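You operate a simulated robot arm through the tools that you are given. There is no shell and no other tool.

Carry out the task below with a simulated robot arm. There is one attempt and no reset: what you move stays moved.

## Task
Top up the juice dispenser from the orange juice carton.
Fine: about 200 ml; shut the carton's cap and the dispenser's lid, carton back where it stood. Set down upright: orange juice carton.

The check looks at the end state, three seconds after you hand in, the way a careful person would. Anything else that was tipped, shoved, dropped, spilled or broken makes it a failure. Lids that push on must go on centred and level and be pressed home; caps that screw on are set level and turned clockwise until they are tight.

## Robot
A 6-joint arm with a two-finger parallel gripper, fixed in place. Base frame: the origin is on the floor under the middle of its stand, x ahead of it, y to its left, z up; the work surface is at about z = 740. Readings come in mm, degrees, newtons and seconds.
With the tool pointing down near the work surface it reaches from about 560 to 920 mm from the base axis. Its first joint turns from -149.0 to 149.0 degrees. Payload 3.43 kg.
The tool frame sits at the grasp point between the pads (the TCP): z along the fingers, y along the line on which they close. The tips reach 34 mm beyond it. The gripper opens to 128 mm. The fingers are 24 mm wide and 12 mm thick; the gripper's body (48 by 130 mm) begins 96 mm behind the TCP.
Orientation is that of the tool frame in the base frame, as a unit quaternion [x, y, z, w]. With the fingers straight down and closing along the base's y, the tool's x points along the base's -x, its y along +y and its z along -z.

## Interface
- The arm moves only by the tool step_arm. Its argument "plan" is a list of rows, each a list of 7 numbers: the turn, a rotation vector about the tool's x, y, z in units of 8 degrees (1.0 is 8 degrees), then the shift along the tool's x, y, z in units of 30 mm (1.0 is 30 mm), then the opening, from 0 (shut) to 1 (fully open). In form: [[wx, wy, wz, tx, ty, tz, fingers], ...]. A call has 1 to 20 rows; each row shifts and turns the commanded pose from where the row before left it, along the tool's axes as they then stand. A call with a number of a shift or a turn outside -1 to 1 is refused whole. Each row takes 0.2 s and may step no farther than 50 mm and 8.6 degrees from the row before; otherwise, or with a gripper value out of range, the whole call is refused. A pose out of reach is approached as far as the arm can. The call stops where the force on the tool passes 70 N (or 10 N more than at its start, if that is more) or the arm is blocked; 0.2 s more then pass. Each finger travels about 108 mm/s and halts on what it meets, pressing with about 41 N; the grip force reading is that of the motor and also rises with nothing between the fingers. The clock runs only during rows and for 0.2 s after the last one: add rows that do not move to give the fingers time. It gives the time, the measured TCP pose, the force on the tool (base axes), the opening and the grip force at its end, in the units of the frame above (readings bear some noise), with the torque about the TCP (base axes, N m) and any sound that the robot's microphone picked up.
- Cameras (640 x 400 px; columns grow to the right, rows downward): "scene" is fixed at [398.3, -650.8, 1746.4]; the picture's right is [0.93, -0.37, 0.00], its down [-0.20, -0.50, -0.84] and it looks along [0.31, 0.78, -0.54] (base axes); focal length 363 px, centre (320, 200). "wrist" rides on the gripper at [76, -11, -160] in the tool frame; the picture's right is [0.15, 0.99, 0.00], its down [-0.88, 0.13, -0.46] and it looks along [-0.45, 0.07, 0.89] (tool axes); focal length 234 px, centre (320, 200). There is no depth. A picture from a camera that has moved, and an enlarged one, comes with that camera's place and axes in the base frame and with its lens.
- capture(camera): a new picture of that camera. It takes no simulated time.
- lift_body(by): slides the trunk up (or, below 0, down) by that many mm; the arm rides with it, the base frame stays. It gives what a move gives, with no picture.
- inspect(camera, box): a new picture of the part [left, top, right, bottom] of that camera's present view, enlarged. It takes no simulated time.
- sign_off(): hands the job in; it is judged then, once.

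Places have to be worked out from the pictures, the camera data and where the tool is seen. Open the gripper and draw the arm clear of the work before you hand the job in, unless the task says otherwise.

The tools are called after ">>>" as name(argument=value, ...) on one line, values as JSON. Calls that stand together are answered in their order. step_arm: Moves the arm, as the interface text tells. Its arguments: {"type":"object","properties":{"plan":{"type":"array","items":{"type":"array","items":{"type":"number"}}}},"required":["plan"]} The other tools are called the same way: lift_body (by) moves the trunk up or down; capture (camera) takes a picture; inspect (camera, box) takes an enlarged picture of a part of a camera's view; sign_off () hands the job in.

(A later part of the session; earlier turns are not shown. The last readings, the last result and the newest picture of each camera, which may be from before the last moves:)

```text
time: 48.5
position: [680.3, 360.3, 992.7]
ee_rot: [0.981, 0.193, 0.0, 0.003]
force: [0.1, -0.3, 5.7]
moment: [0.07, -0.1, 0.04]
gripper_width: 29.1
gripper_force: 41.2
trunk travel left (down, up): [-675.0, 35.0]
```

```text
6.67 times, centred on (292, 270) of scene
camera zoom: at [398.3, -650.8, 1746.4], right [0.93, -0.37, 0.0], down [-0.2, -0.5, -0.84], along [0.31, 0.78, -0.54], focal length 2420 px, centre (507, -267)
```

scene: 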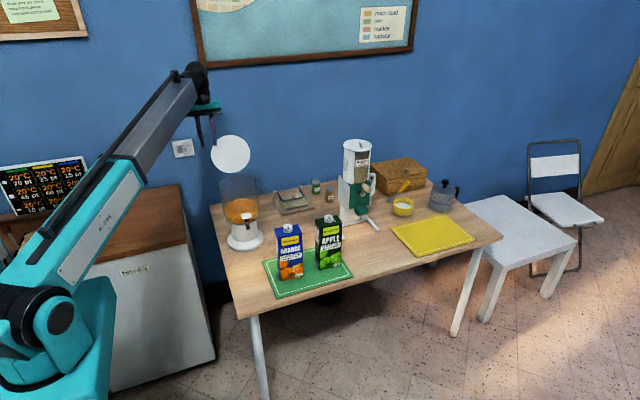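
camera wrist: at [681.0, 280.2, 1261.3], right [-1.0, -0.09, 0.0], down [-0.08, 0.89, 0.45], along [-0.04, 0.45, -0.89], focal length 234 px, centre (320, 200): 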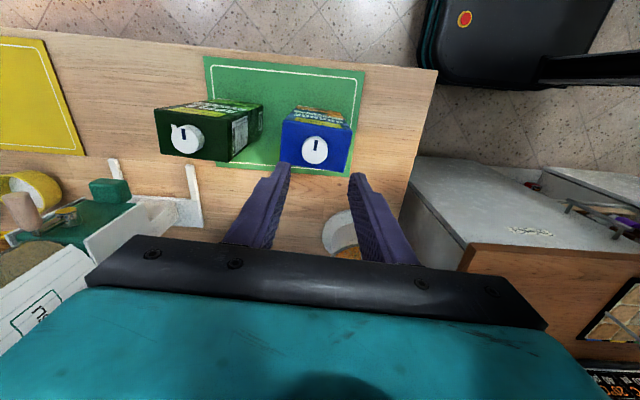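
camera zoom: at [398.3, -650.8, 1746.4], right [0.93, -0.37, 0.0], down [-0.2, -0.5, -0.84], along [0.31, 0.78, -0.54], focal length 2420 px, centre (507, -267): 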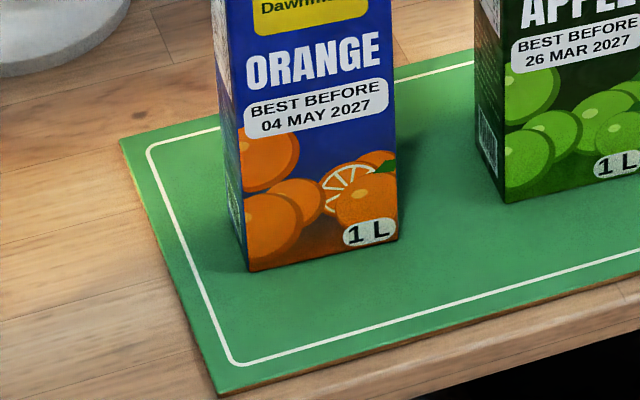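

The carton is back on the mat (slight +5.7 N). I'll open, wind the wrist back about 128°, and re-grip for another turn.

>>> step_arm(plan=[[0, 0, 0, 0, 0, -0.03, 0.25], [0, 0, 0, 0, 0, 0, 0.4], [0, 0, 0, 0, 0, 0, 0.4], [0, 0, 1, 0, 0, 0, 0.4], [0, 0, 1, 0, 0, 0, 0.4], [0, 0, 1, 0, 0, 0, 0.4], [0, 0, 1, 0, 0, 0, 0.4], [0, 0, 1, 0, 0, 0, 0.4], [0, 0, 1, 0, 0, 0, 0.4], [0, 0, 1, 0, 0, 0, 0.4], [0, 0, 1, 0, 0, 0, 0.4], [0, 0, 1, 0, 0, 0, 0.4], [0, 0, 1, 0, 0, 0, 0.4], [0, 0, 1, 0, 0, 0, 0.4], [0, 0, 1, 0, 0, 0, 0.4], [0, 0, 1, 0, 0, 0, 0.4], [0, 0, 1, 0, 0, 0, 0.4], [0, 0, 1, 0, 0, 0, 0.4], [0, 0, 1, 0, 0, 0, 0.4]])

>>> inspect(camera="wrist", box=[250, 110, 390, 210])

>>> inspect(camera="scene", box=[270, 200, 320, 240])

```text
time: 52.5
position: [679.7, 360.5, 992.5]
ee_rot: [-0.603, 0.798, -0.002, -0.002]
force: [-0.4, 0.3, 0.4]
moment: [-0.03, 0.02, 0.05]
gripper_width: 51.0
gripper_force: 0.0
trunk travel left (down, up): [-675.0, 35.0]
```

```text
4.00 times, centred on (320, 160) of wrist
camera zoom: at [670.6, 285.7, 1152.9], right [-0.99, 0.13, 0.0], down [0.12, 0.89, 0.45], along [0.06, 0.45, -0.89], focal length 937 px, centre (320, 360)
```

zoom: 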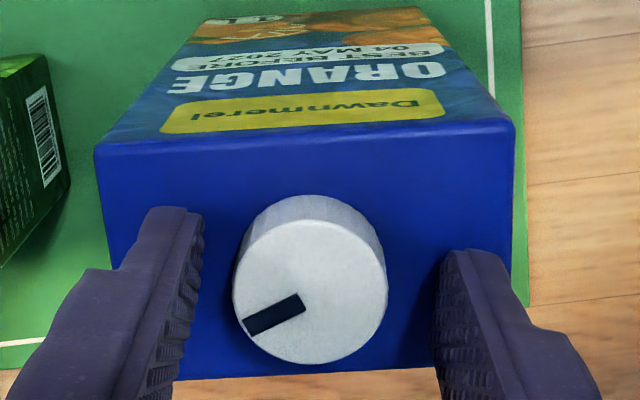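

```text
10.00 times, centred on (295, 220) of scene
camera zoom: at [398.3, -650.8, 1746.4], right [0.93, -0.37, 0.0], down [-0.2, -0.5, -0.84], along [0.31, 0.78, -0.54], focal length 3630 px, centre (570, 0)
```

zoom: 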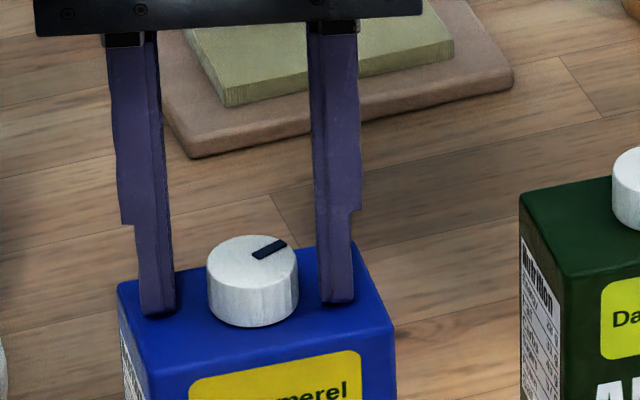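

The cap has turned by 115° and sits slightly higher. I'll re-centre by about 1.5 mm, re-grip, and turn it another 120° counter-clockwise.

>>> step_arm(plan=[[0, 0, 0, -0.046, -0.039, -0.06, 0.4], [0, 0, 0, 0, 0, 0, 0.2], [0, 0, 0, 0, 0, 0, 0.2], [0, 0, 0, 0, 0, 0, 0.2], [0, 0, -1, 0, 0, 0, 0.2], [0, 0, -1, 0, 0, 0, 0.2], [0, 0, -1, 0, 0, 0, 0.2], [0, 0, -1, 0, 0, 0, 0.2], [0, 0, -1, 0, 0, 0, 0.2], [0, 0, -1, 0, 0, 0, 0.2], [0, 0, -1, 0, 0, 0, 0.2], [0, 0, -1, 0, 0, 0, 0.2]])

>>> inspect(camera="scene", box=[270, 200, 320, 240])

>>> inspect(camera="wrist", box=[250, 110, 390, 210])

```text
time: 55.0
position: [682.0, 360.2, 993.9]
ee_rot: [0.935, -0.355, 0.001, 0.002]
force: [-1.2, -0.9, 1.8]
moment: [-0.17, 0.16, -0.08]
gripper_width: 27.5
gripper_force: 40.8
trunk travel left (down, up): [-675.0, 35.0]
```

```text
10.00 times, centred on (295, 220) of scene
camera zoom: at [398.3, -650.8, 1746.4], right [0.93, -0.37, 0.0], down [-0.2, -0.5, -0.84], along [0.31, 0.78, -0.54], focal length 3630 px, centre (570, 0)
```

zoom: 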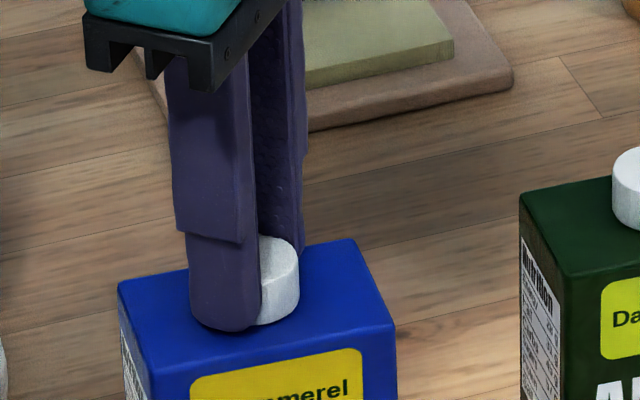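

```text
4.00 times, centred on (320, 160) of wrist
camera zoom: at [745.9, 321.1, 1154.7], right [-0.55, -0.84, 0.0], down [-0.75, 0.49, 0.45], along [-0.38, 0.24, -0.89], focal length 937 px, centre (320, 360)
```

zoom: 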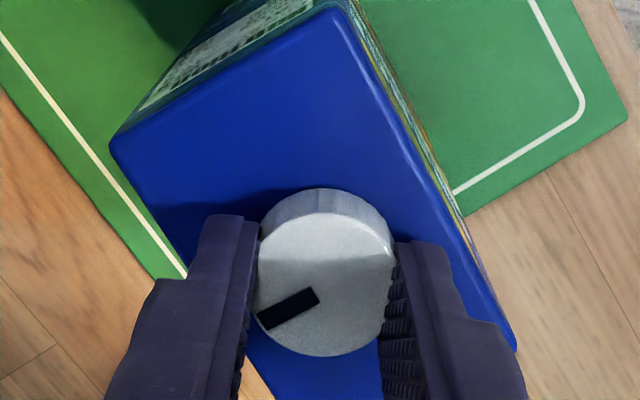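

The cap keeps following (about 180° total). Continuing another 56° to the wrist limit.

>>> step_arm(plan=[[0, 0, -1, 0, 0, 0, 0.2], [0, 0, -1, 0, 0, 0, 0.2], [0, 0, -1, 0, 0, 0, 0.2], [0, 0, -1, 0, 0, 0, 0.2], [0, 0, -1, 0, 0, 0, 0.2], [0, 0, -1, 0, 0, 0, 0.2], [0, 0, -1, 0, 0, 0, 0.2], [0, 0, 0, 0, 0, 0, 0.2]])

>>> inspect(camera="scene", box=[270, 200, 320, 240])

>>> inspect(camera="wrist", box=[250, 110, 390, 210])

```text
time: 56.9
position: [682.0, 360.8, 994.7]
ee_rot: [0.992, 0.125, -0.001, 0.002]
force: [0.4, 1.6, 4.9]
moment: [0.34, 0.01, -0.06]
gripper_width: 27.6
gripper_force: 40.8
trunk travel left (down, up): [-675.0, 35.0]
```

```text
10.00 times, centred on (295, 220) of scene
camera zoom: at [398.3, -650.8, 1746.4], right [0.93, -0.37, 0.0], down [-0.2, -0.5, -0.84], along [0.31, 0.78, -0.54], focal length 3630 px, centre (570, 0)
```

zoom: 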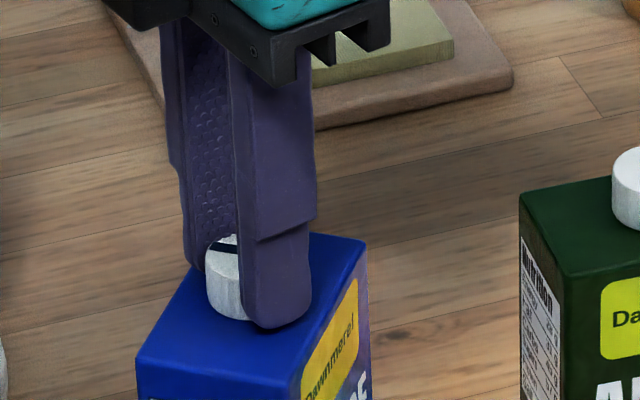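

```text
4.00 times, centred on (320, 160) of wrist
camera zoom: at [752.1, 392.9, 1154.2], right [0.39, -0.92, 0.0], down [-0.82, -0.34, 0.46], along [-0.42, -0.18, -0.89], focal length 937 px, centre (320, 360)
```

zoom: 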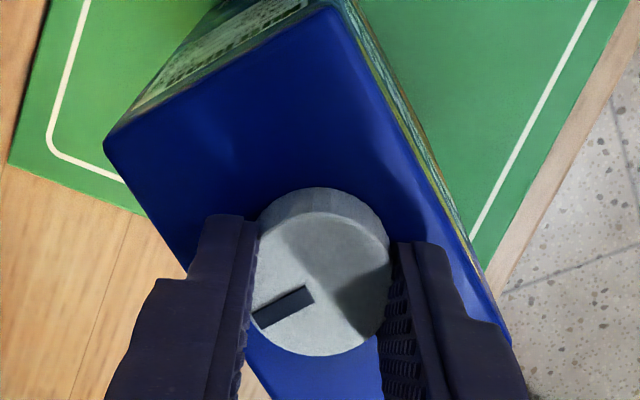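

The carton itself has now turned about 50° with the cap in that last stretch, so either the cap reached the end of its thread or the tips are dragging. I'll test by lifting a few millimetres.

>>> step_arm(plan=[[0, 0, 0, 0, 0, -0.07, 0.2], [0, 0, 0, 0, 0, -0.07, 0.2], [0, 0, 0, 0, 0, 0, 0.2]])

>>> inspect(camera="scene", box=[270, 200, 320, 240])

>>> inspect(camera="scene", box=[255, 200, 355, 300])

```text
time: 57.6
position: [683.3, 361.0, 998.6]
ee_rot: [0.992, 0.124, -0.001, 0.003]
force: [-0.3, -0.3, -6.2]
moment: [0.07, 0.06, 0.0]
gripper_width: 27.5
gripper_force: 40.9
trunk travel left (down, up): [-675.0, 35.0]
```

```text
10.00 times, centred on (295, 220) of scene
camera zoom: at [398.3, -650.8, 1746.4], right [0.93, -0.37, 0.0], down [-0.2, -0.5, -0.84], along [0.31, 0.78, -0.54], focal length 3630 px, centre (570, 0)
```

zoom: 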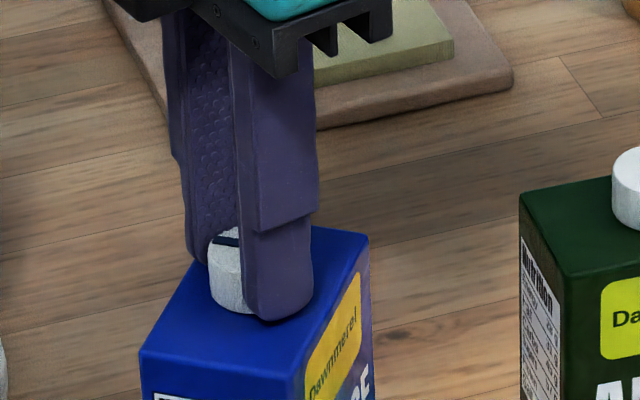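

```text
4.00 times, centred on (305, 250) of scene
camera zoom: at [398.3, -650.8, 1746.4], right [0.93, -0.37, 0.0], down [-0.2, -0.5, -0.84], along [0.31, 0.78, -0.54], focal length 1452 px, centre (380, 0)
```

zoom: 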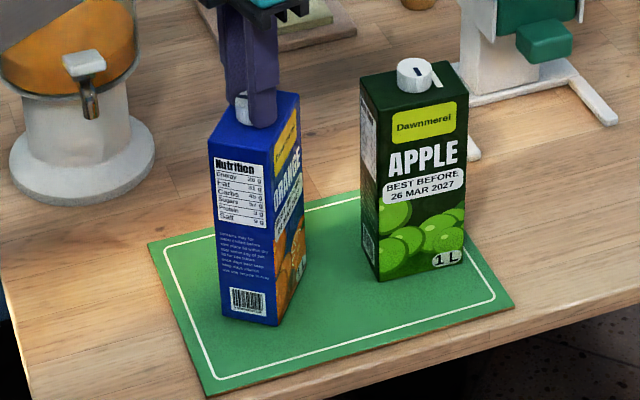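

The carton still hangs from the cap and is turned by about 57°. While it hangs free I can simply turn it back clockwise as one piece. I'll lift 4 mm more, rotate back 57°, and check before setting it down.

>>> step_arm(plan=[[0, 0, 0, 0, 0, -0.13, 0.2], [0, 0, 0.6, 0, 0, 0, 0.2], [0, 0, 0.6, 0, 0, 0, 0.2], [0, 0, 0.6, 0, 0, 0, 0.2], [0, 0, 0.6, 0, 0, 0, 0.2], [0, 0, 0.6, 0, 0, 0, 0.2], [0, 0, 0.6, 0, 0, 0, 0.2], [0, 0, 0.6, 0, 0, 0, 0.2], [0, 0, 0.6, 0, 0, 0, 0.2], [0, 0, 0.6, 0, 0, 0, 0.2], [0, 0, 0.6, 0, 0, 0, 0.2], [0, 0, 0.6, 0, 0, 0, 0.2], [0, 0, 0.55, 0, 0, 0, 0.2], [0, 0, 0, 0, 0, 0, 0.2]])

>>> inspect(camera="scene", box=[255, 200, 355, 300])

>>> inspect(camera="wrist", box=[220, 90, 420, 230])

```text
time: 60.6
position: [683.3, 361.4, 1002.8]
ee_rot: [0.93, -0.367, 0.001, 0.003]
force: [0.1, -0.6, -6.9]
moment: [0.0, 0.0, 0.01]
gripper_width: 29.1
gripper_force: 41.3
trunk travel left (down, up): [-675.0, 35.0]
```

```text
4.00 times, centred on (305, 250) of scene
camera zoom: at [398.3, -650.8, 1746.4], right [0.93, -0.37, 0.0], down [-0.2, -0.5, -0.84], along [0.31, 0.78, -0.54], focal length 1452 px, centre (380, 0)
```

zoom: 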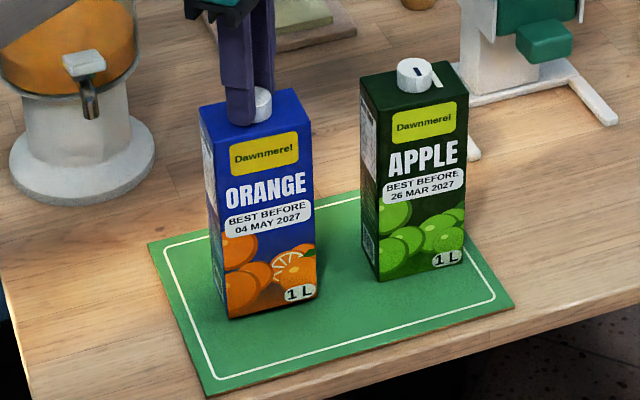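

```text
2.86 times, centred on (320, 160) of wrist
camera zoom: at [745.4, 319.9, 1162.3], right [-0.57, -0.82, 0.0], down [-0.73, 0.51, 0.45], along [-0.38, 0.25, -0.89], focal length 669 px, centre (320, 314)
```

zoom: 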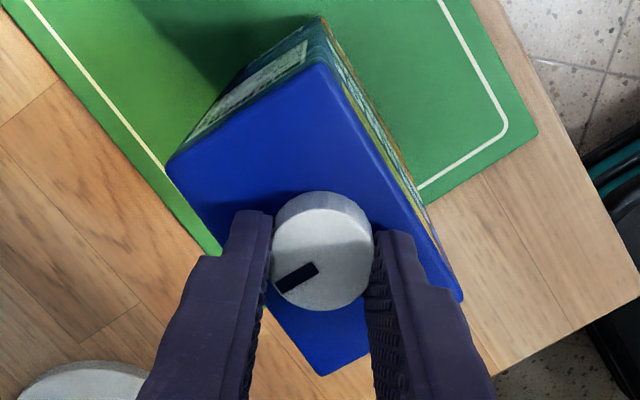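

The carton hangs straight and is back at its original orientation; its total weight is about 6.9 N. I'll shift it about 3 mm back in −x and lower it to the mat.

>>> step_arm(plan=[[0, 0, 0, -0.073, 0.068, 0, 0.2], [0, 0, 0, 0, 0, 0.12, 0.2], [0, 0, 0, 0, 0, 0.08, 0.2], [0, 0, 0, 0, 0, 0.08, 0.2], [0, 0, 0, 0, 0, 0, 0.2]])

>>> inspect(camera="scene", box=[260, 240, 324, 300])

```text
time: 61.9
position: [679.4, 361.8, 996.0]
ee_rot: [0.93, -0.367, 0.002, 0.002]
force: [0.3, -0.1, 6.2]
moment: [0.29, 0.17, -0.05]
gripper_width: 29.1
gripper_force: 40.6
trunk travel left (down, up): [-675.0, 35.0]
```

```text
6.67 times, centred on (292, 270) of scene
camera zoom: at [398.3, -650.8, 1746.4], right [0.93, -0.37, 0.0], down [-0.2, -0.5, -0.84], along [0.31, 0.78, -0.54], focal length 2420 px, centre (507, -267)
```

zoom: 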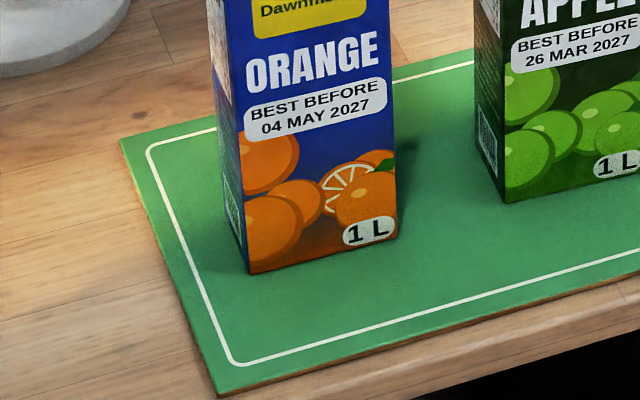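

The carton is back within about 2 mm of its spot. Now I'll press down lightly so mat friction holds the carton, and try 24° more counter-clockwise.

>>> step_arm(plan=[[0, 0, 0, 0, 0, 0.07, 0.2], [0, 0, -1, 0, 0, 0, 0.2], [0, 0, -1, 0, 0, 0, 0.2], [0, 0, -1, 0, 0, 0, 0.2], [0, 0, 0, 0, 0, 0, 0.2]])

>>> inspect(camera="scene", box=[255, 200, 355, 300])

>>> inspect(camera="wrist", box=[220, 90, 420, 230])

```text
time: 63.0
position: [678.3, 360.1, 994.2]
ee_rot: [0.987, -0.163, 0.002, 0.002]
force: [0.9, -2.7, 29.0]
moment: [-0.01, -0.48, -0.21]
gripper_width: 27.7
gripper_force: 40.9
trunk travel left (down, up): [-675.0, 35.0]
```

```text
4.00 times, centred on (305, 250) of scene
camera zoom: at [398.3, -650.8, 1746.4], right [0.93, -0.37, 0.0], down [-0.2, -0.5, -0.84], along [0.31, 0.78, -0.54], focal length 1452 px, centre (380, 0)
```

zoom: 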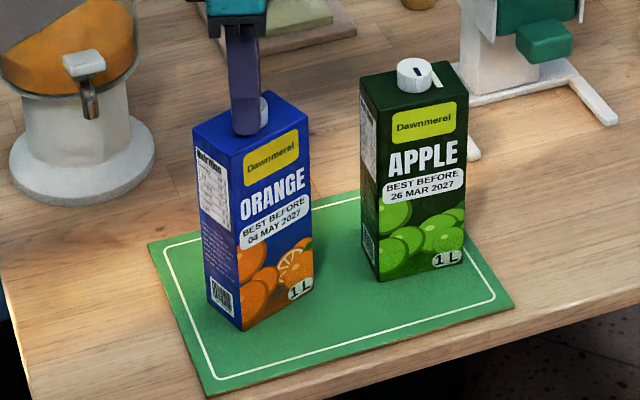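

```text
2.86 times, centred on (320, 160) of wrist
camera zoom: at [752.4, 347.8, 1154.4], right [-0.18, -0.98, 0.0], down [-0.88, 0.16, 0.45], along [-0.45, 0.08, -0.89], focal length 669 px, centre (320, 314)
```

zoom: 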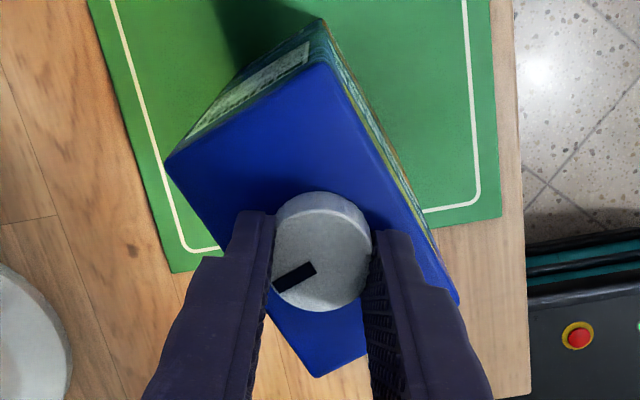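

Even pressed down, the carton turned about 30° with the cap, so the cap really is blocked relative to the carton after about 170°. I'll lift slightly, turn the carton back, set it down, and release to look closely at the cap.

>>> step_arm(plan=[[0, 0, 0, 0, 0, -0.15, 0.2], [0, 0, 0, 0, 0, -0.2, 0.2], [0, 0, 0, 0, 0, -0.1, 0.2], [0, 0, 0.6, 0, 0, 0, 0.2], [0, 0, 0.6, 0, 0, 0, 0.2], [0, 0, 0.6, 0, 0, 0, 0.2], [0, 0, 0.6, 0, 0, 0, 0.2], [0, 0, 0.6, 0, 0, 0, 0.2], [0, 0, 0.6, 0, 0, 0, 0.2], [0, 0, 0, 0, 0, 0, 0.2]])

>>> inspect(camera="scene", box=[255, 200, 355, 300])

```text
time: 65.2
position: [679.3, 361.2, 1006.1]
ee_rot: [0.914, -0.405, 0.001, 0.002]
force: [-0.2, -0.1, -5.8]
moment: [0.04, 0.02, -0.02]
gripper_width: 29.0
gripper_force: 40.8
trunk travel left (down, up): [-675.0, 35.0]
```

```text
4.00 times, centred on (305, 250) of scene
camera zoom: at [398.3, -650.8, 1746.4], right [0.93, -0.37, 0.0], down [-0.2, -0.5, -0.84], along [0.31, 0.78, -0.54], focal length 1452 px, centre (380, 0)
```

zoom: 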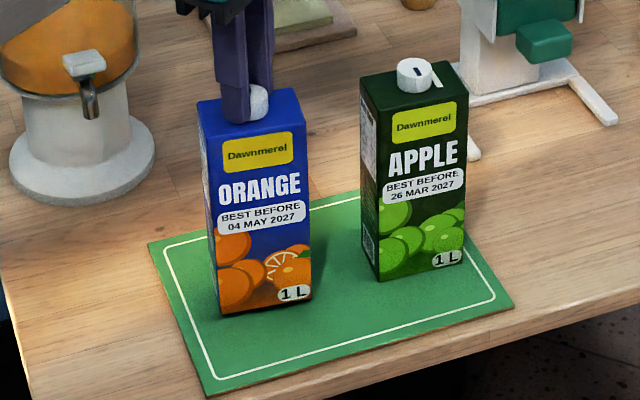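

The carton hangs about 3.5° too far clockwise and 3 mm to −x; I'll correct both and set it down again, then release.

>>> step_arm(plan=[[0, 0, -0.44, 0.08, -0.087, 0, 0.2], [0, 0, 0, 0, 0, 0.12, 0.2], [0, 0, 0, 0, 0, 0.12, 0.2], [0, 0, 0, 0, 0, 0.08, 0.2], [0, 0, 0, 0, 0, 0.05, 0.2], [0, 0, 0, 0, 0, 0, 0.2]])

>>> inspect(camera="scene", box=[260, 240, 324, 300])

```text
time: 66.7
position: [683.9, 362.1, 994.5]
ee_rot: [0.926, -0.377, 0.001, 0.002]
force: [-0.1, -0.5, -0.6]
moment: [0.13, 0.05, -0.05]
gripper_width: 29.0
gripper_force: 41.4
trunk travel left (down, up): [-675.0, 35.0]
```

```text
6.67 times, centred on (292, 270) of scene
camera zoom: at [398.3, -650.8, 1746.4], right [0.93, -0.37, 0.0], down [-0.2, -0.5, -0.84], along [0.31, 0.78, -0.54], focal length 2420 px, centre (507, -267)
```

zoom: 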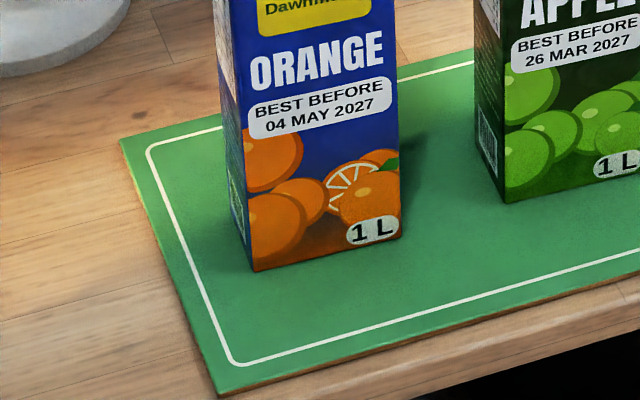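

Set down with no load. I'll open and raise 30 mm to look at the cap closely.

>>> step_arm(plan=[[0, 0, 0, 0, 0, 0, 0.35], [0, 0, 0, 0, 0, 0, 0.45], [0, 0, 0, 0, 0, -0.5, 0.45], [0, 0, 0, 0, 0, -0.5, 0.45], [0, 0, 0, 0, 0, 0, 0.45]])

>>> inspect(camera="scene", box=[268, 216, 316, 246])

>>> inspect(camera="wrist", box=[270, 110, 380, 190])

```text
time: 67.8
position: [683.2, 362.8, 1024.5]
ee_rot: [0.927, -0.376, 0.001, 0.002]
force: [-0.7, 0.4, 0.0]
moment: [-0.01, -0.02, -0.04]
gripper_width: 57.6
gripper_force: 0.2
trunk travel left (down, up): [-675.0, 35.0]
```

```text
13.33 times, centred on (292, 231) of scene
camera zoom: at [398.3, -650.8, 1746.4], right [0.93, -0.37, 0.0], down [-0.2, -0.5, -0.84], along [0.31, 0.78, -0.54], focal length 4841 px, centre (693, -213)
```

zoom: 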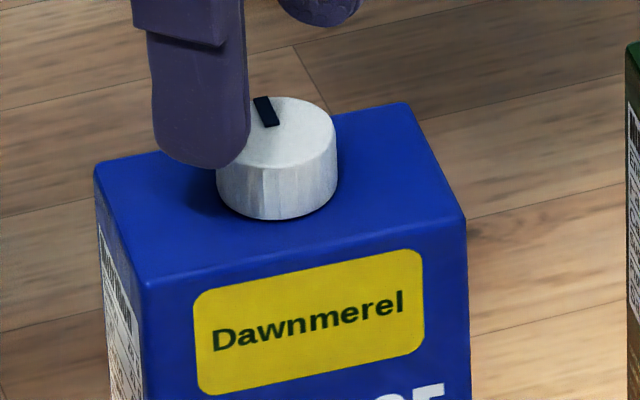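

```text
5.00 times, centred on (325, 150) of wrist
camera zoom: at [744.9, 318.6, 1184.4], right [-0.58, -0.81, 0.0], down [-0.72, 0.52, 0.45], along [-0.37, 0.26, -0.89], focal length 1171 px, centre (295, 450)
```

zoom: 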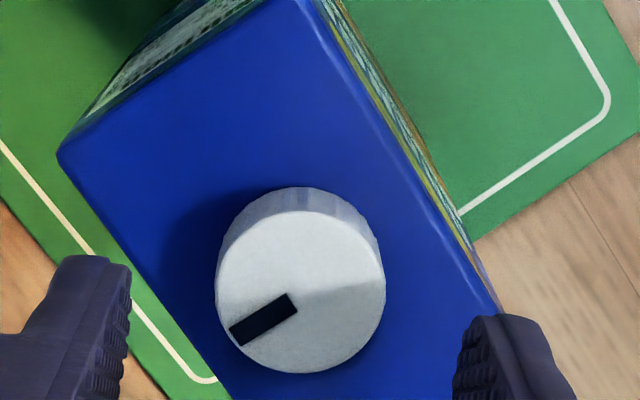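

The cap has turned about 180° without rising at all. It probably needs to climb its thread, and I was holding it down (Fz went positive), so next I'll pull up very slightly while turning. First I'll re-centre (cap is about 1.6 mm off), wind back 64° and come down again.

>>> step_arm(plan=[[0, 0, 0, 0.006, 0.054, 0, 0.45], [0, 0, 1, 0, 0, 0, 0.45], [0, 0, 1, 0, 0, 0, 0.45], [0, 0, 1, 0, 0, 0, 0.45], [0, 0, 1, 0, 0, 0, 0.45], [0, 0, 1, 0, 0, 0, 0.45], [0, 0, 1, 0, 0, 0, 0.45], [0, 0, 1, 0, 0, 0, 0.45], [0, 0, 1, 0, 0, 0, 0.45], [0, 0, 0, 0, 0, 0, 0.45]])

>>> inspect(camera="wrist", box=[250, 100, 390, 200])

```text
time: 70.0
position: [681.8, 360.9, 1024.8]
ee_rot: [-0.586, 0.81, -0.002, -0.001]
force: [0.2, 0.2, 0.2]
moment: [0.0, 0.01, -0.01]
gripper_width: 57.6
gripper_force: 0.1
trunk travel left (down, up): [-675.0, 35.0]
```

```text
4.00 times, centred on (320, 150) of wrist
camera zoom: at [668.2, 286.5, 1184.6], right [-0.99, 0.17, 0.0], down [0.15, 0.88, 0.45], along [0.08, 0.44, -0.89], focal length 937 px, centre (320, 400)
```

zoom: 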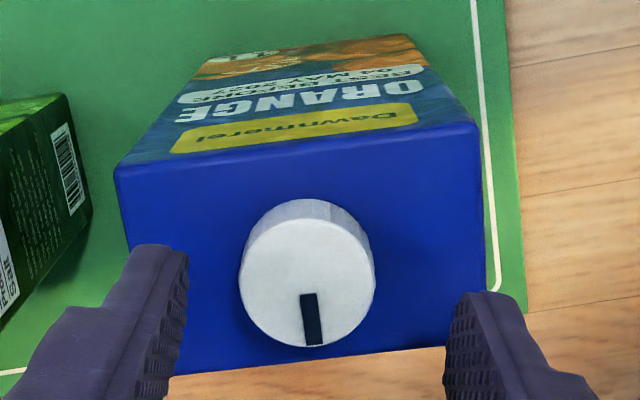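

Combining both views, the cap axis is at about (684.5, 360) and its top nearer z≈975, so the fingertips were practically on the carton's top and probably dragging it. I'll re-grip higher (tips about 8 mm above the carton top) and centred.

>>> step_arm(plan=[[0, 0, 0, -0.003, -0.094, 0.4, 0.45], [0, 0, 0, 0, 0, 0.4, 0.45], [0, 0, 0, 0, 0, 0, 0.35], [0, 0, 0, 0, 0, 0, 0.2], [0, 0, 0, 0, 0, 0, 0.2], [0, 0, 0, 0, 0, 0, 0.2]])

>>> inspect(camera="scene", box=[268, 210, 316, 246])

>>> inspect(camera="wrist", box=[250, 110, 390, 210])

```text
time: 71.5
position: [684.7, 359.9, 1000.4]
ee_rot: [-0.587, 0.81, -0.002, -0.001]
force: [0.3, 0.1, -0.2]
moment: [0.01, 0.04, 0.01]
gripper_width: 29.5
gripper_force: 40.8
trunk travel left (down, up): [-675.0, 35.0]
```

```text
11.11 times, centred on (292, 228) of scene
camera zoom: at [398.3, -650.8, 1746.4], right [0.93, -0.37, 0.0], down [-0.2, -0.5, -0.84], along [0.31, 0.78, -0.54], focal length 4034 px, centre (631, -111)
```

zoom: 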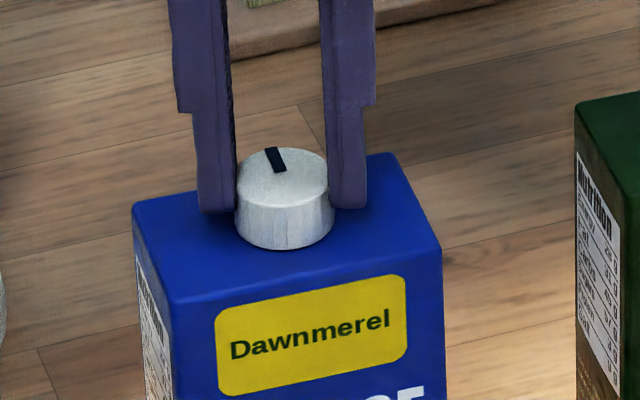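

```text
4.00 times, centred on (320, 160) of wrist
camera zoom: at [671.4, 285.6, 1160.4], right [-0.99, 0.17, 0.0], down [0.15, 0.88, 0.45], along [0.08, 0.44, -0.89], focal length 937 px, centre (320, 360)
```

zoom: 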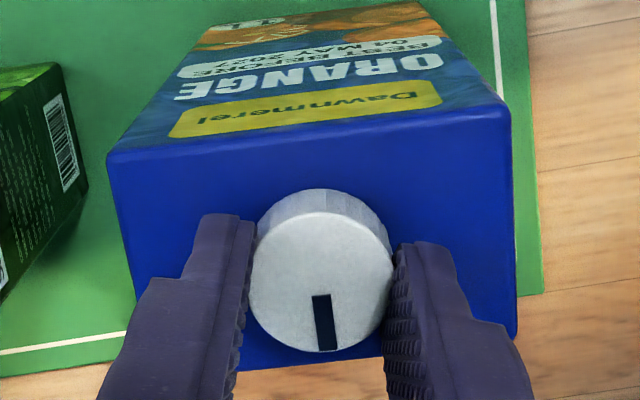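

Gripped on the cap's upper part with the tips visibly clear of the carton. Now turning counter-clockwise 24°.

>>> step_arm(plan=[[0, 0, -1, 0, 0, -0.005, 0.2], [0, 0, -1, 0, 0, -0.005, 0.2], [0, 0, -1, 0, 0, -0.005, 0.2], [0, 0, 0, 0, 0, 0, 0.2]])

>>> inspect(camera="scene", box=[255, 200, 355, 300])

>>> inspect(camera="wrist", box=[250, 110, 390, 210])

```text
time: 72.5
position: [684.1, 359.8, 1000.8]
ee_rot: [0.743, -0.67, 0.001, 0.003]
force: [0.9, -0.3, 0.4]
moment: [-0.07, -0.07, 0.04]
gripper_width: 29.3
gripper_force: 41.1
trunk travel left (down, up): [-675.0, 35.0]
```

```text
4.00 times, centred on (305, 250) of scene
camera zoom: at [398.3, -650.8, 1746.4], right [0.93, -0.37, 0.0], down [-0.2, -0.5, -0.84], along [0.31, 0.78, -0.54], focal length 1452 px, centre (380, 0)
```

zoom: 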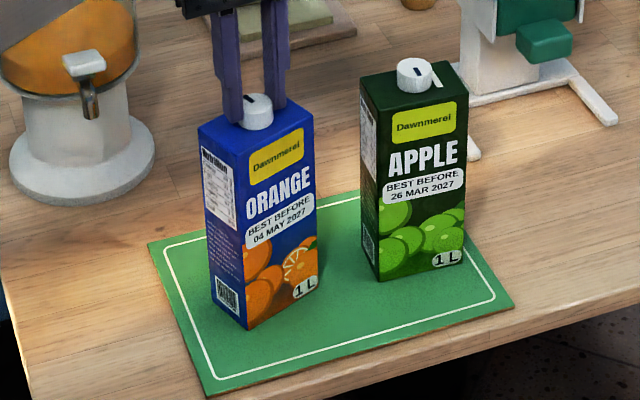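

```text
4.00 times, centred on (320, 160) of wrist
camera zoom: at [703.4, 286.8, 1160.4], right [-0.97, -0.25, 0.0], down [-0.22, 0.86, 0.45], along [-0.11, 0.44, -0.89], focal length 937 px, centre (320, 360)
```

zoom: 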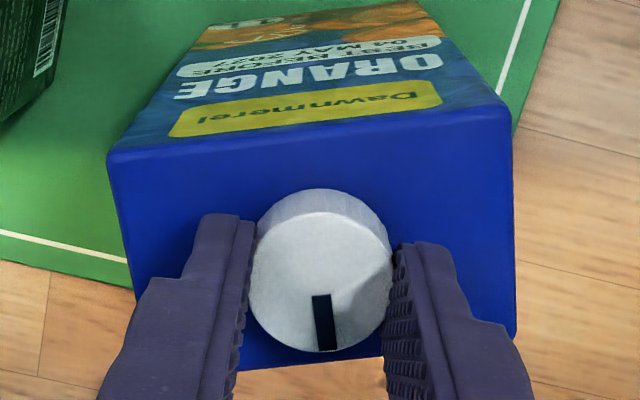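

The carton turned with the cap again, with the tips clear and almost no torque. To tell a hard stop from plain friction, I'll turn back clockwise 24° and see which part moves.

>>> step_arm(plan=[[0, 0, 1, 0, 0, 0, 0.2], [0, 0, 1, 0, 0, 0, 0.2], [0, 0, 1, 0, 0, 0, 0.2], [0, 0, 0, 0, 0, 0, 0.2]])

>>> inspect(camera="scene", box=[255, 200, 355, 300])

>>> inspect(camera="wrist", box=[250, 110, 390, 210])

```text
time: 73.5
position: [684.7, 359.5, 1000.5]
ee_rot: [-0.586, 0.81, -0.002, -0.002]
force: [-0.1, 0.4, -0.2]
moment: [-0.05, 0.05, 0.01]
gripper_width: 29.4
gripper_force: 40.7
trunk travel left (down, up): [-675.0, 35.0]
```

```text
4.00 times, centred on (305, 250) of scene
camera zoom: at [398.3, -650.8, 1746.4], right [0.93, -0.37, 0.0], down [-0.2, -0.5, -0.84], along [0.31, 0.78, -0.54], focal length 1452 px, centre (380, 0)
```

zoom: 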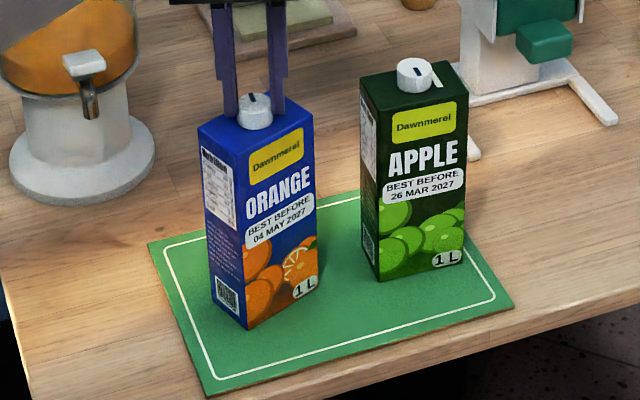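

```text
4.00 times, centred on (320, 160) of wrist
camera zoom: at [671.3, 285.7, 1160.5], right [-0.99, 0.17, 0.0], down [0.15, 0.88, 0.45], along [0.08, 0.44, -0.89], focal length 937 px, centre (320, 360)
```

zoom: 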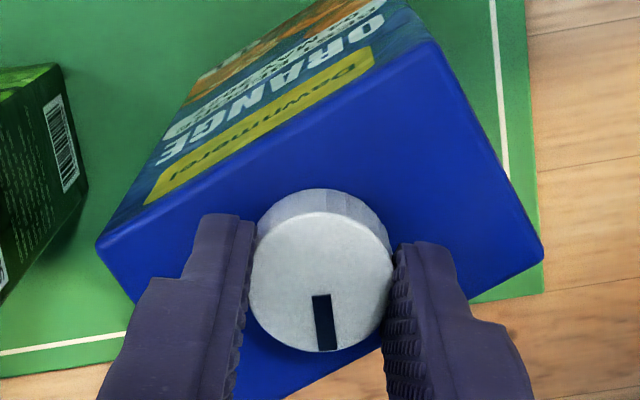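

Turning clockwise, the cap moved alone and the carton stayed, so counter-clockwise it is against a hard stop at about 180°. I'll return to that stop and lift in small steps, reading the load, to see whether the cap lifts off there.

>>> step_arm(plan=[[0, 0, -1, 0, 0, 0, 0.2], [0, 0, -1, 0, 0, 0, 0.2], [0, 0, -1, 0, 0, 0, 0.2], [0, 0, -0.3, 0, 0, 0, 0.2], [0, 0, 0, 0, 0, -0.03, 0.2], [0, 0, 0, 0, 0, 0, 0.2]])

>>> step_arm(plan=[[0, 0, 0, 0, 0, -0.03, 0.2], [0, 0, 0, 0, 0, 0, 0.2]])

>>> step_arm(plan=[[0, 0, 0, 0, 0, -0.03, 0.2], [0, 0, 0, 0, 0, 0, 0.2]])

>>> inspect(camera="scene", box=[268, 210, 316, 246])

```text
time: 74.8
position: [685.2, 359.4, 1000.5]
ee_rot: [0.756, -0.655, 0.001, 0.002]
force: [-0.3, 0.3, -0.3]
moment: [-0.01, -0.02, 0.02]
gripper_width: 29.2
gripper_force: 40.8
trunk travel left (down, up): [-675.0, 35.0]
```

```text
time: 75.5
position: [686.0, 359.8, 1002.9]
ee_rot: [0.756, -0.655, 0.002, 0.002]
force: [0.4, -0.2, -0.1]
moment: [-0.02, 0.01, 0.01]
gripper_width: 29.1
gripper_force: 41.3
trunk travel left (down, up): [-675.0, 35.0]
```

```text
time: 76.0
position: [685.9, 359.4, 1003.8]
ee_rot: [0.756, -0.655, 0.002, 0.002]
force: [-0.5, 0.5, -6.6]
moment: [0.04, 0.02, 0.02]
gripper_width: 29.3
gripper_force: 41.1
trunk travel left (down, up): [-675.0, 35.0]
```

```text
11.11 times, centred on (292, 228) of scene
camera zoom: at [398.3, -650.8, 1746.4], right [0.93, -0.37, 0.0], down [-0.2, -0.5, -0.84], along [0.31, 0.78, -0.54], focal length 4034 px, centre (631, -111)
```

zoom: 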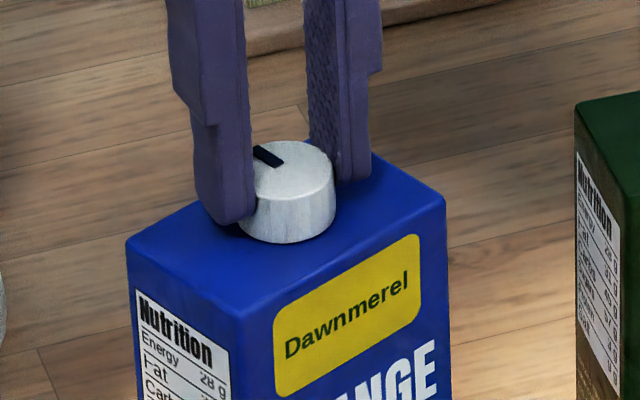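

There is about 2 mm of axial play and then the carton's full weight comes on, so the cap is still captive at this stop. The apple carton has a white bar beside its cap, so I'll compare both caps at high zoom for a clue.

>>> inspect(camera="scene", box=[310, 205, 350, 235])

>>> inspect(camera="wrist", box=[100, 60, 260, 180])

>>> inspect(camera="wrist", box=[280, 130, 360, 190])

```text
13.33 times, centred on (330, 220) of scene
camera zoom: at [398.3, -650.8, 1746.4], right [0.93, -0.37, 0.0], down [-0.2, -0.5, -0.84], along [0.31, 0.78, -0.54], focal length 4841 px, centre (187, -67)
```

zoom: 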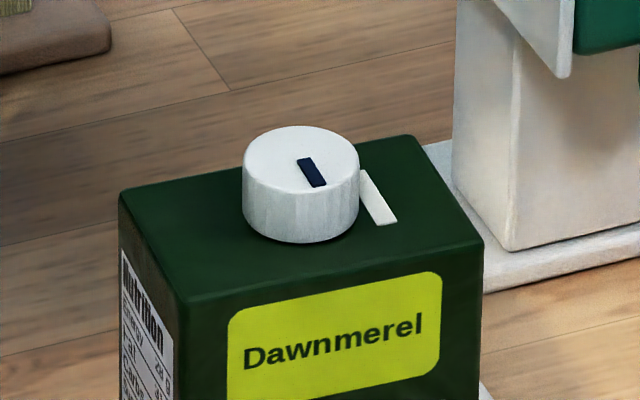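

```text
3.33 times, centred on (180, 120) of wrist
camera zoom: at [706.8, 287.6, 1163.2], right [-0.96, -0.29, 0.0], down [-0.25, 0.86, 0.45], along [-0.13, 0.43, -0.89], focal length 781 px, centre (787, 467)
```

zoom: 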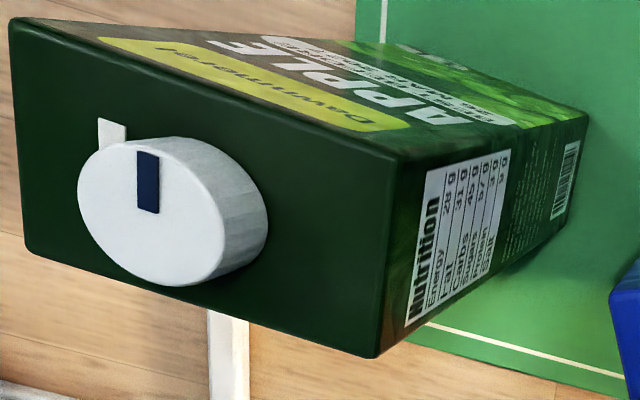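

```text
6.67 times, centred on (320, 160) of wrist
camera zoom: at [706.8, 287.6, 1163.2], right [-0.96, -0.29, 0.0], down [-0.25, 0.86, 0.45], along [-0.13, 0.43, -0.89], focal length 1561 px, centre (320, 467)
```

zoom: 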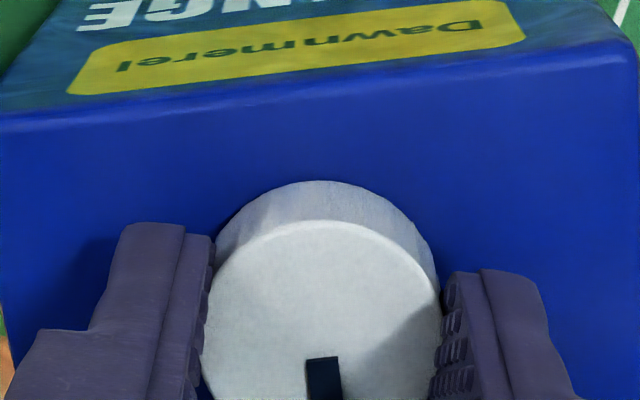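

The apple's white bar looks like mere decoration. One thing not yet tried is turning while the cap is held at the top of its 2 mm play. I'll ease down a fraction so the carton stands again, then turn counter-clockwise with the cap raised.

>>> step_arm(plan=[[0, 0, 0, 0, 0, 0.012, 0.2], [0, 0, 0, 0, 0, 0, 0.2]])

>>> step_arm(plan=[[0, 0, -1, 0, 0, 0, 0.2], [0, 0, -1, 0, 0, 0, 0.2], [0, 0, -1, 0, 0, 0, 0.2], [0, 0, 0, 0, 0, 0, 0.2]])

>>> inspect(camera="scene", box=[255, 200, 355, 300])

>>> inspect(camera="wrist", box=[250, 110, 390, 210])

```text
time: 76.7
position: [685.7, 360.0, 1002.7]
ee_rot: [0.756, -0.655, 0.001, 0.003]
force: [0.6, -0.1, -6.0]
moment: [0.01, 0.0, -0.03]
gripper_width: 29.0
gripper_force: 41.1
trunk travel left (down, up): [-675.0, 35.0]
```

```text
time: 77.7
position: [683.7, 358.6, 1003.0]
ee_rot: [0.876, -0.483, 0.002, 0.002]
force: [0.0, 0.4, -7.0]
moment: [0.02, 0.0, -0.04]
gripper_width: 29.0
gripper_force: 41.0
trunk travel left (down, up): [-675.0, 35.0]
```

```text
4.00 times, centred on (305, 250) of scene
camera zoom: at [398.3, -650.8, 1746.4], right [0.93, -0.37, 0.0], down [-0.2, -0.5, -0.84], along [0.31, 0.78, -0.54], focal length 1452 px, centre (380, 0)
```

zoom: 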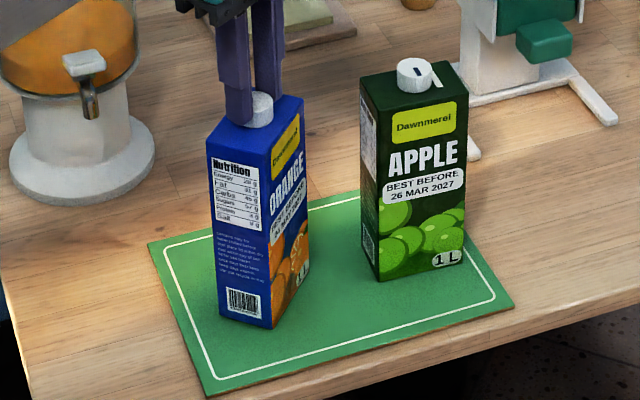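

```text
4.00 times, centred on (320, 160) of wrist
camera zoom: at [734.5, 303.1, 1162.8], right [-0.76, -0.65, 0.0], down [-0.58, 0.68, 0.45], along [-0.3, 0.34, -0.89], focal length 937 px, centre (320, 360)
```

zoom: 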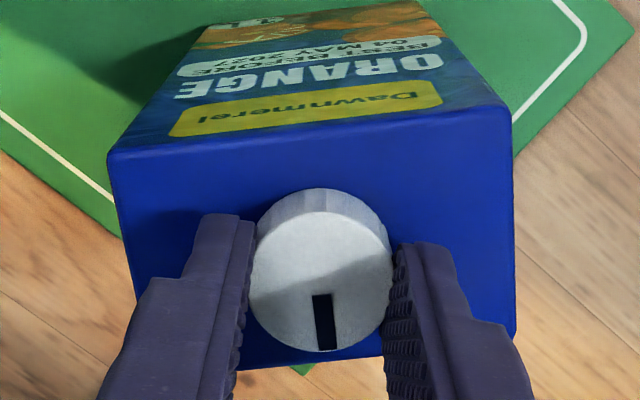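

It was still hanging, so that told me nothing. I'll lower in tiny steps until the load is only partly off.

>>> step_arm(plan=[[0, 0, 0, 0, 0, 0.012, 0.2], [0, 0, 0, 0, 0, 0, 0.2]])

>>> step_arm(plan=[[0, 0, 0, 0, 0, 0.012, 0.2], [0, 0, 0, 0, 0, 0, 0.2]])

>>> step_arm(plan=[[0, 0, 0, 0, 0, 0.012, 0.2], [0, 0, 0, 0, 0, 0, 0.2]])

```text
time: 78.2
position: [684.4, 359.8, 1001.5]
ee_rot: [0.875, -0.484, 0.001, 0.002]
force: [0.1, 0.3, -5.9]
moment: [-0.02, 0.0, 0.02]
gripper_width: 29.3
gripper_force: 40.3
trunk travel left (down, up): [-675.0, 35.0]
```

```text
time: 78.8
position: [684.1, 358.7, 1001.9]
ee_rot: [0.876, -0.483, 0.001, 0.003]
force: [0.2, 0.2, -5.7]
moment: [0.01, 0.01, 0.02]
gripper_width: 29.1
gripper_force: 40.8
trunk travel left (down, up): [-675.0, 35.0]
```

```text
time: 79.5
position: [684.3, 359.2, 1001.7]
ee_rot: [0.876, -0.483, 0.0, 0.002]
force: [-0.4, -0.3, -6.0]
moment: [0.02, 0.01, -0.01]
gripper_width: 29.1
gripper_force: 40.8
trunk travel left (down, up): [-675.0, 35.0]
```

The load persists while lowering, so I'll keep stepping down to find where it really comes off.

>>> step_arm(plan=[[0, 0, 0, 0, 0, 0.02, 0.2], [0, 0, 0, 0, 0, 0, 0.2]])

>>> step_arm(plan=[[0, 0, 0, 0, 0, 0.02, 0.2], [0, 0, 0, 0, 0, 0, 0.2]])

>>> step_arm(plan=[[0, 0, 0, 0, 0, 0.02, 0.2], [0, 0, 0, 0, 0, 0, 0.2]])

>>> inspect(camera="scene", box=[260, 250, 320, 300])

```text
time: 80.0
position: [684.5, 358.9, 1001.2]
ee_rot: [0.876, -0.482, 0.0, 0.002]
force: [-0.4, 0.0, -6.4]
moment: [-0.02, -0.02, 0.02]
gripper_width: 29.3
gripper_force: 41.7
trunk travel left (down, up): [-675.0, 35.0]
```

```text
time: 80.7
position: [685.3, 360.0, 1001.6]
ee_rot: [0.875, -0.484, 0.001, 0.003]
force: [-0.9, 0.5, -4.2]
moment: [-0.04, -0.03, 0.02]
gripper_width: 29.5
gripper_force: 41.1
trunk travel left (down, up): [-675.0, 35.0]
```

```text
time: 81.2
position: [685.0, 359.7, 999.9]
ee_rot: [0.875, -0.483, 0.002, 0.002]
force: [-0.4, -0.7, -0.6]
moment: [-0.05, -0.08, 0.01]
gripper_width: 29.1
gripper_force: 40.7
trunk travel left (down, up): [-675.0, 35.0]
```

```text
8.00 times, centred on (290, 275) of scene
camera zoom: at [398.3, -650.8, 1746.4], right [0.93, -0.37, 0.0], down [-0.2, -0.5, -0.84], along [0.31, 0.78, -0.54], focal length 2904 px, centre (560, -400)
```

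zoom: 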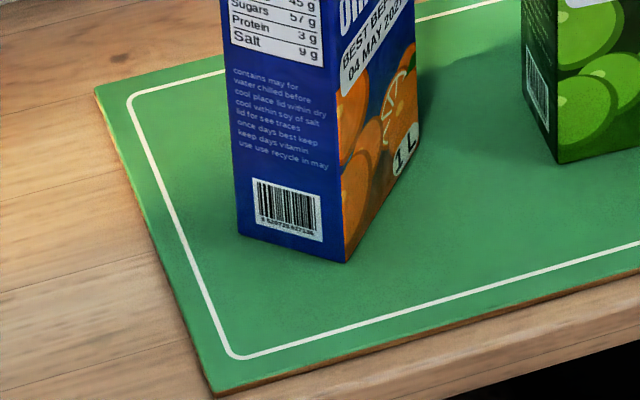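

The load comes off only at the original height, so there is no axial play (the arm just has some stiction). The cap is a captive twist cap with a stop at about 172°, now fully turned open. I'll lift the carton slightly, turn it back by 55°, and move it back to its original spot.

>>> step_arm(plan=[[0, 0, 0, 0, 0, -0.25, 0.2], [0, 0, 0, 0, 0, -0.2, 0.2], [0, 0, 0.625, 0, 0, 0, 0.2], [0, 0, 0.625, 0, 0, 0, 0.2], [0, 0, 0.625, 0, 0, 0, 0.2], [0, 0, 0.625, 0, 0, 0, 0.2], [0, 0, 0.625, 0, 0, 0, 0.2], [0, 0, 0.625, 0, 0, 0, 0.2], [0, 0, 0.625, 0, 0, 0, 0.2], [0, 0, 0.625, 0, 0, 0, 0.2], [0, 0, 0.625, 0, 0, 0, 0.2], [0, 0, 0.625, 0, 0, 0, 0.2], [0, 0, 0.625, 0, 0, 0, 0.2], [0, 0, 0, 0, 0, 0, 0.2]])

>>> inspect(camera="scene", box=[260, 240, 324, 300])

>>> inspect(camera="wrist", box=[250, 110, 390, 210])

```text
time: 84.2
position: [685.1, 359.6, 1013.3]
ee_rot: [-0.553, 0.833, -0.002, -0.002]
force: [-0.1, 0.2, -6.4]
moment: [0.03, -0.03, 0.0]
gripper_width: 29.3
gripper_force: 41.3
trunk travel left (down, up): [-675.0, 35.0]
```

```text
6.67 times, centred on (292, 270) of scene
camera zoom: at [398.3, -650.8, 1746.4], right [0.93, -0.37, 0.0], down [-0.2, -0.5, -0.84], along [0.31, 0.78, -0.54], focal length 2420 px, centre (507, -267)
```

zoom: 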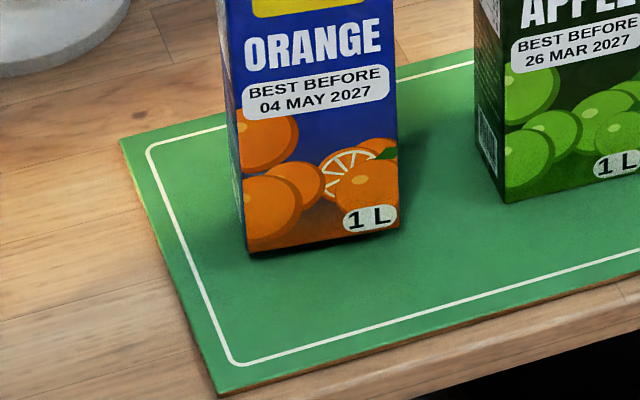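

```text
4.00 times, centred on (320, 160) of wrist
camera zoom: at [665.4, 286.9, 1173.3], right [-0.97, 0.25, 0.0], down [0.22, 0.86, 0.45], along [0.11, 0.44, -0.89], focal length 937 px, centre (320, 360)
```

zoom: 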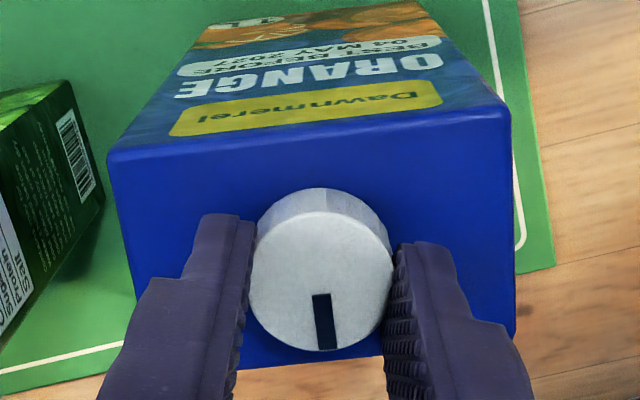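

Hanging, the carton is about 6° too far clockwise and about 4.6 mm off in x. I'll correct both and lower it onto its original spot.

>>> step_arm(plan=[[0, 0, -0.75, 0, 0, 0, 0.2], [0, 0, 0, 0.093, 0.132, 0, 0.2], [0, 0, 0, 0, 0, 0.18, 0.2], [0, 0, 0, 0, 0, 0.12, 0.2], [0, 0, 0, 0, 0, 0.08, 0.2], [0, 0, 0, 0, 0, 0.06, 0.2], [0, 0, 0, 0, 0, 0, 0.2]])

>>> inspect(camera="scene", box=[260, 240, 324, 300])

```text
time: 85.8
position: [681.0, 357.8, 1000.9]
ee_rot: [-0.595, 0.803, -0.002, -0.002]
force: [1.8, 0.1, 0.2]
moment: [0.02, 0.0, -0.03]
gripper_width: 29.1
gripper_force: 41.2
trunk travel left (down, up): [-675.0, 35.0]
```

```text
6.67 times, centred on (292, 270) of scene
camera zoom: at [398.3, -650.8, 1746.4], right [0.93, -0.37, 0.0], down [-0.2, -0.5, -0.84], along [0.31, 0.78, -0.54], focal length 2420 px, centre (507, -267)
```

zoom: 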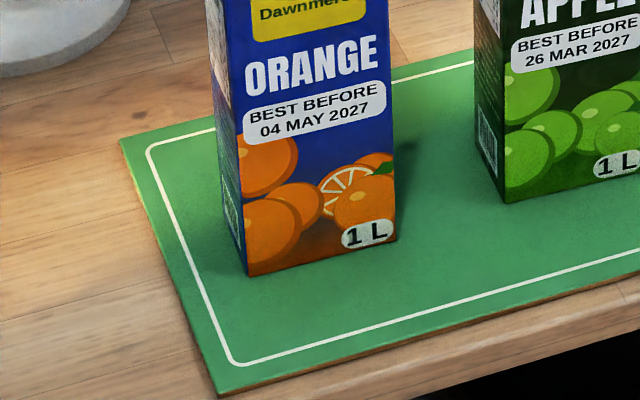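

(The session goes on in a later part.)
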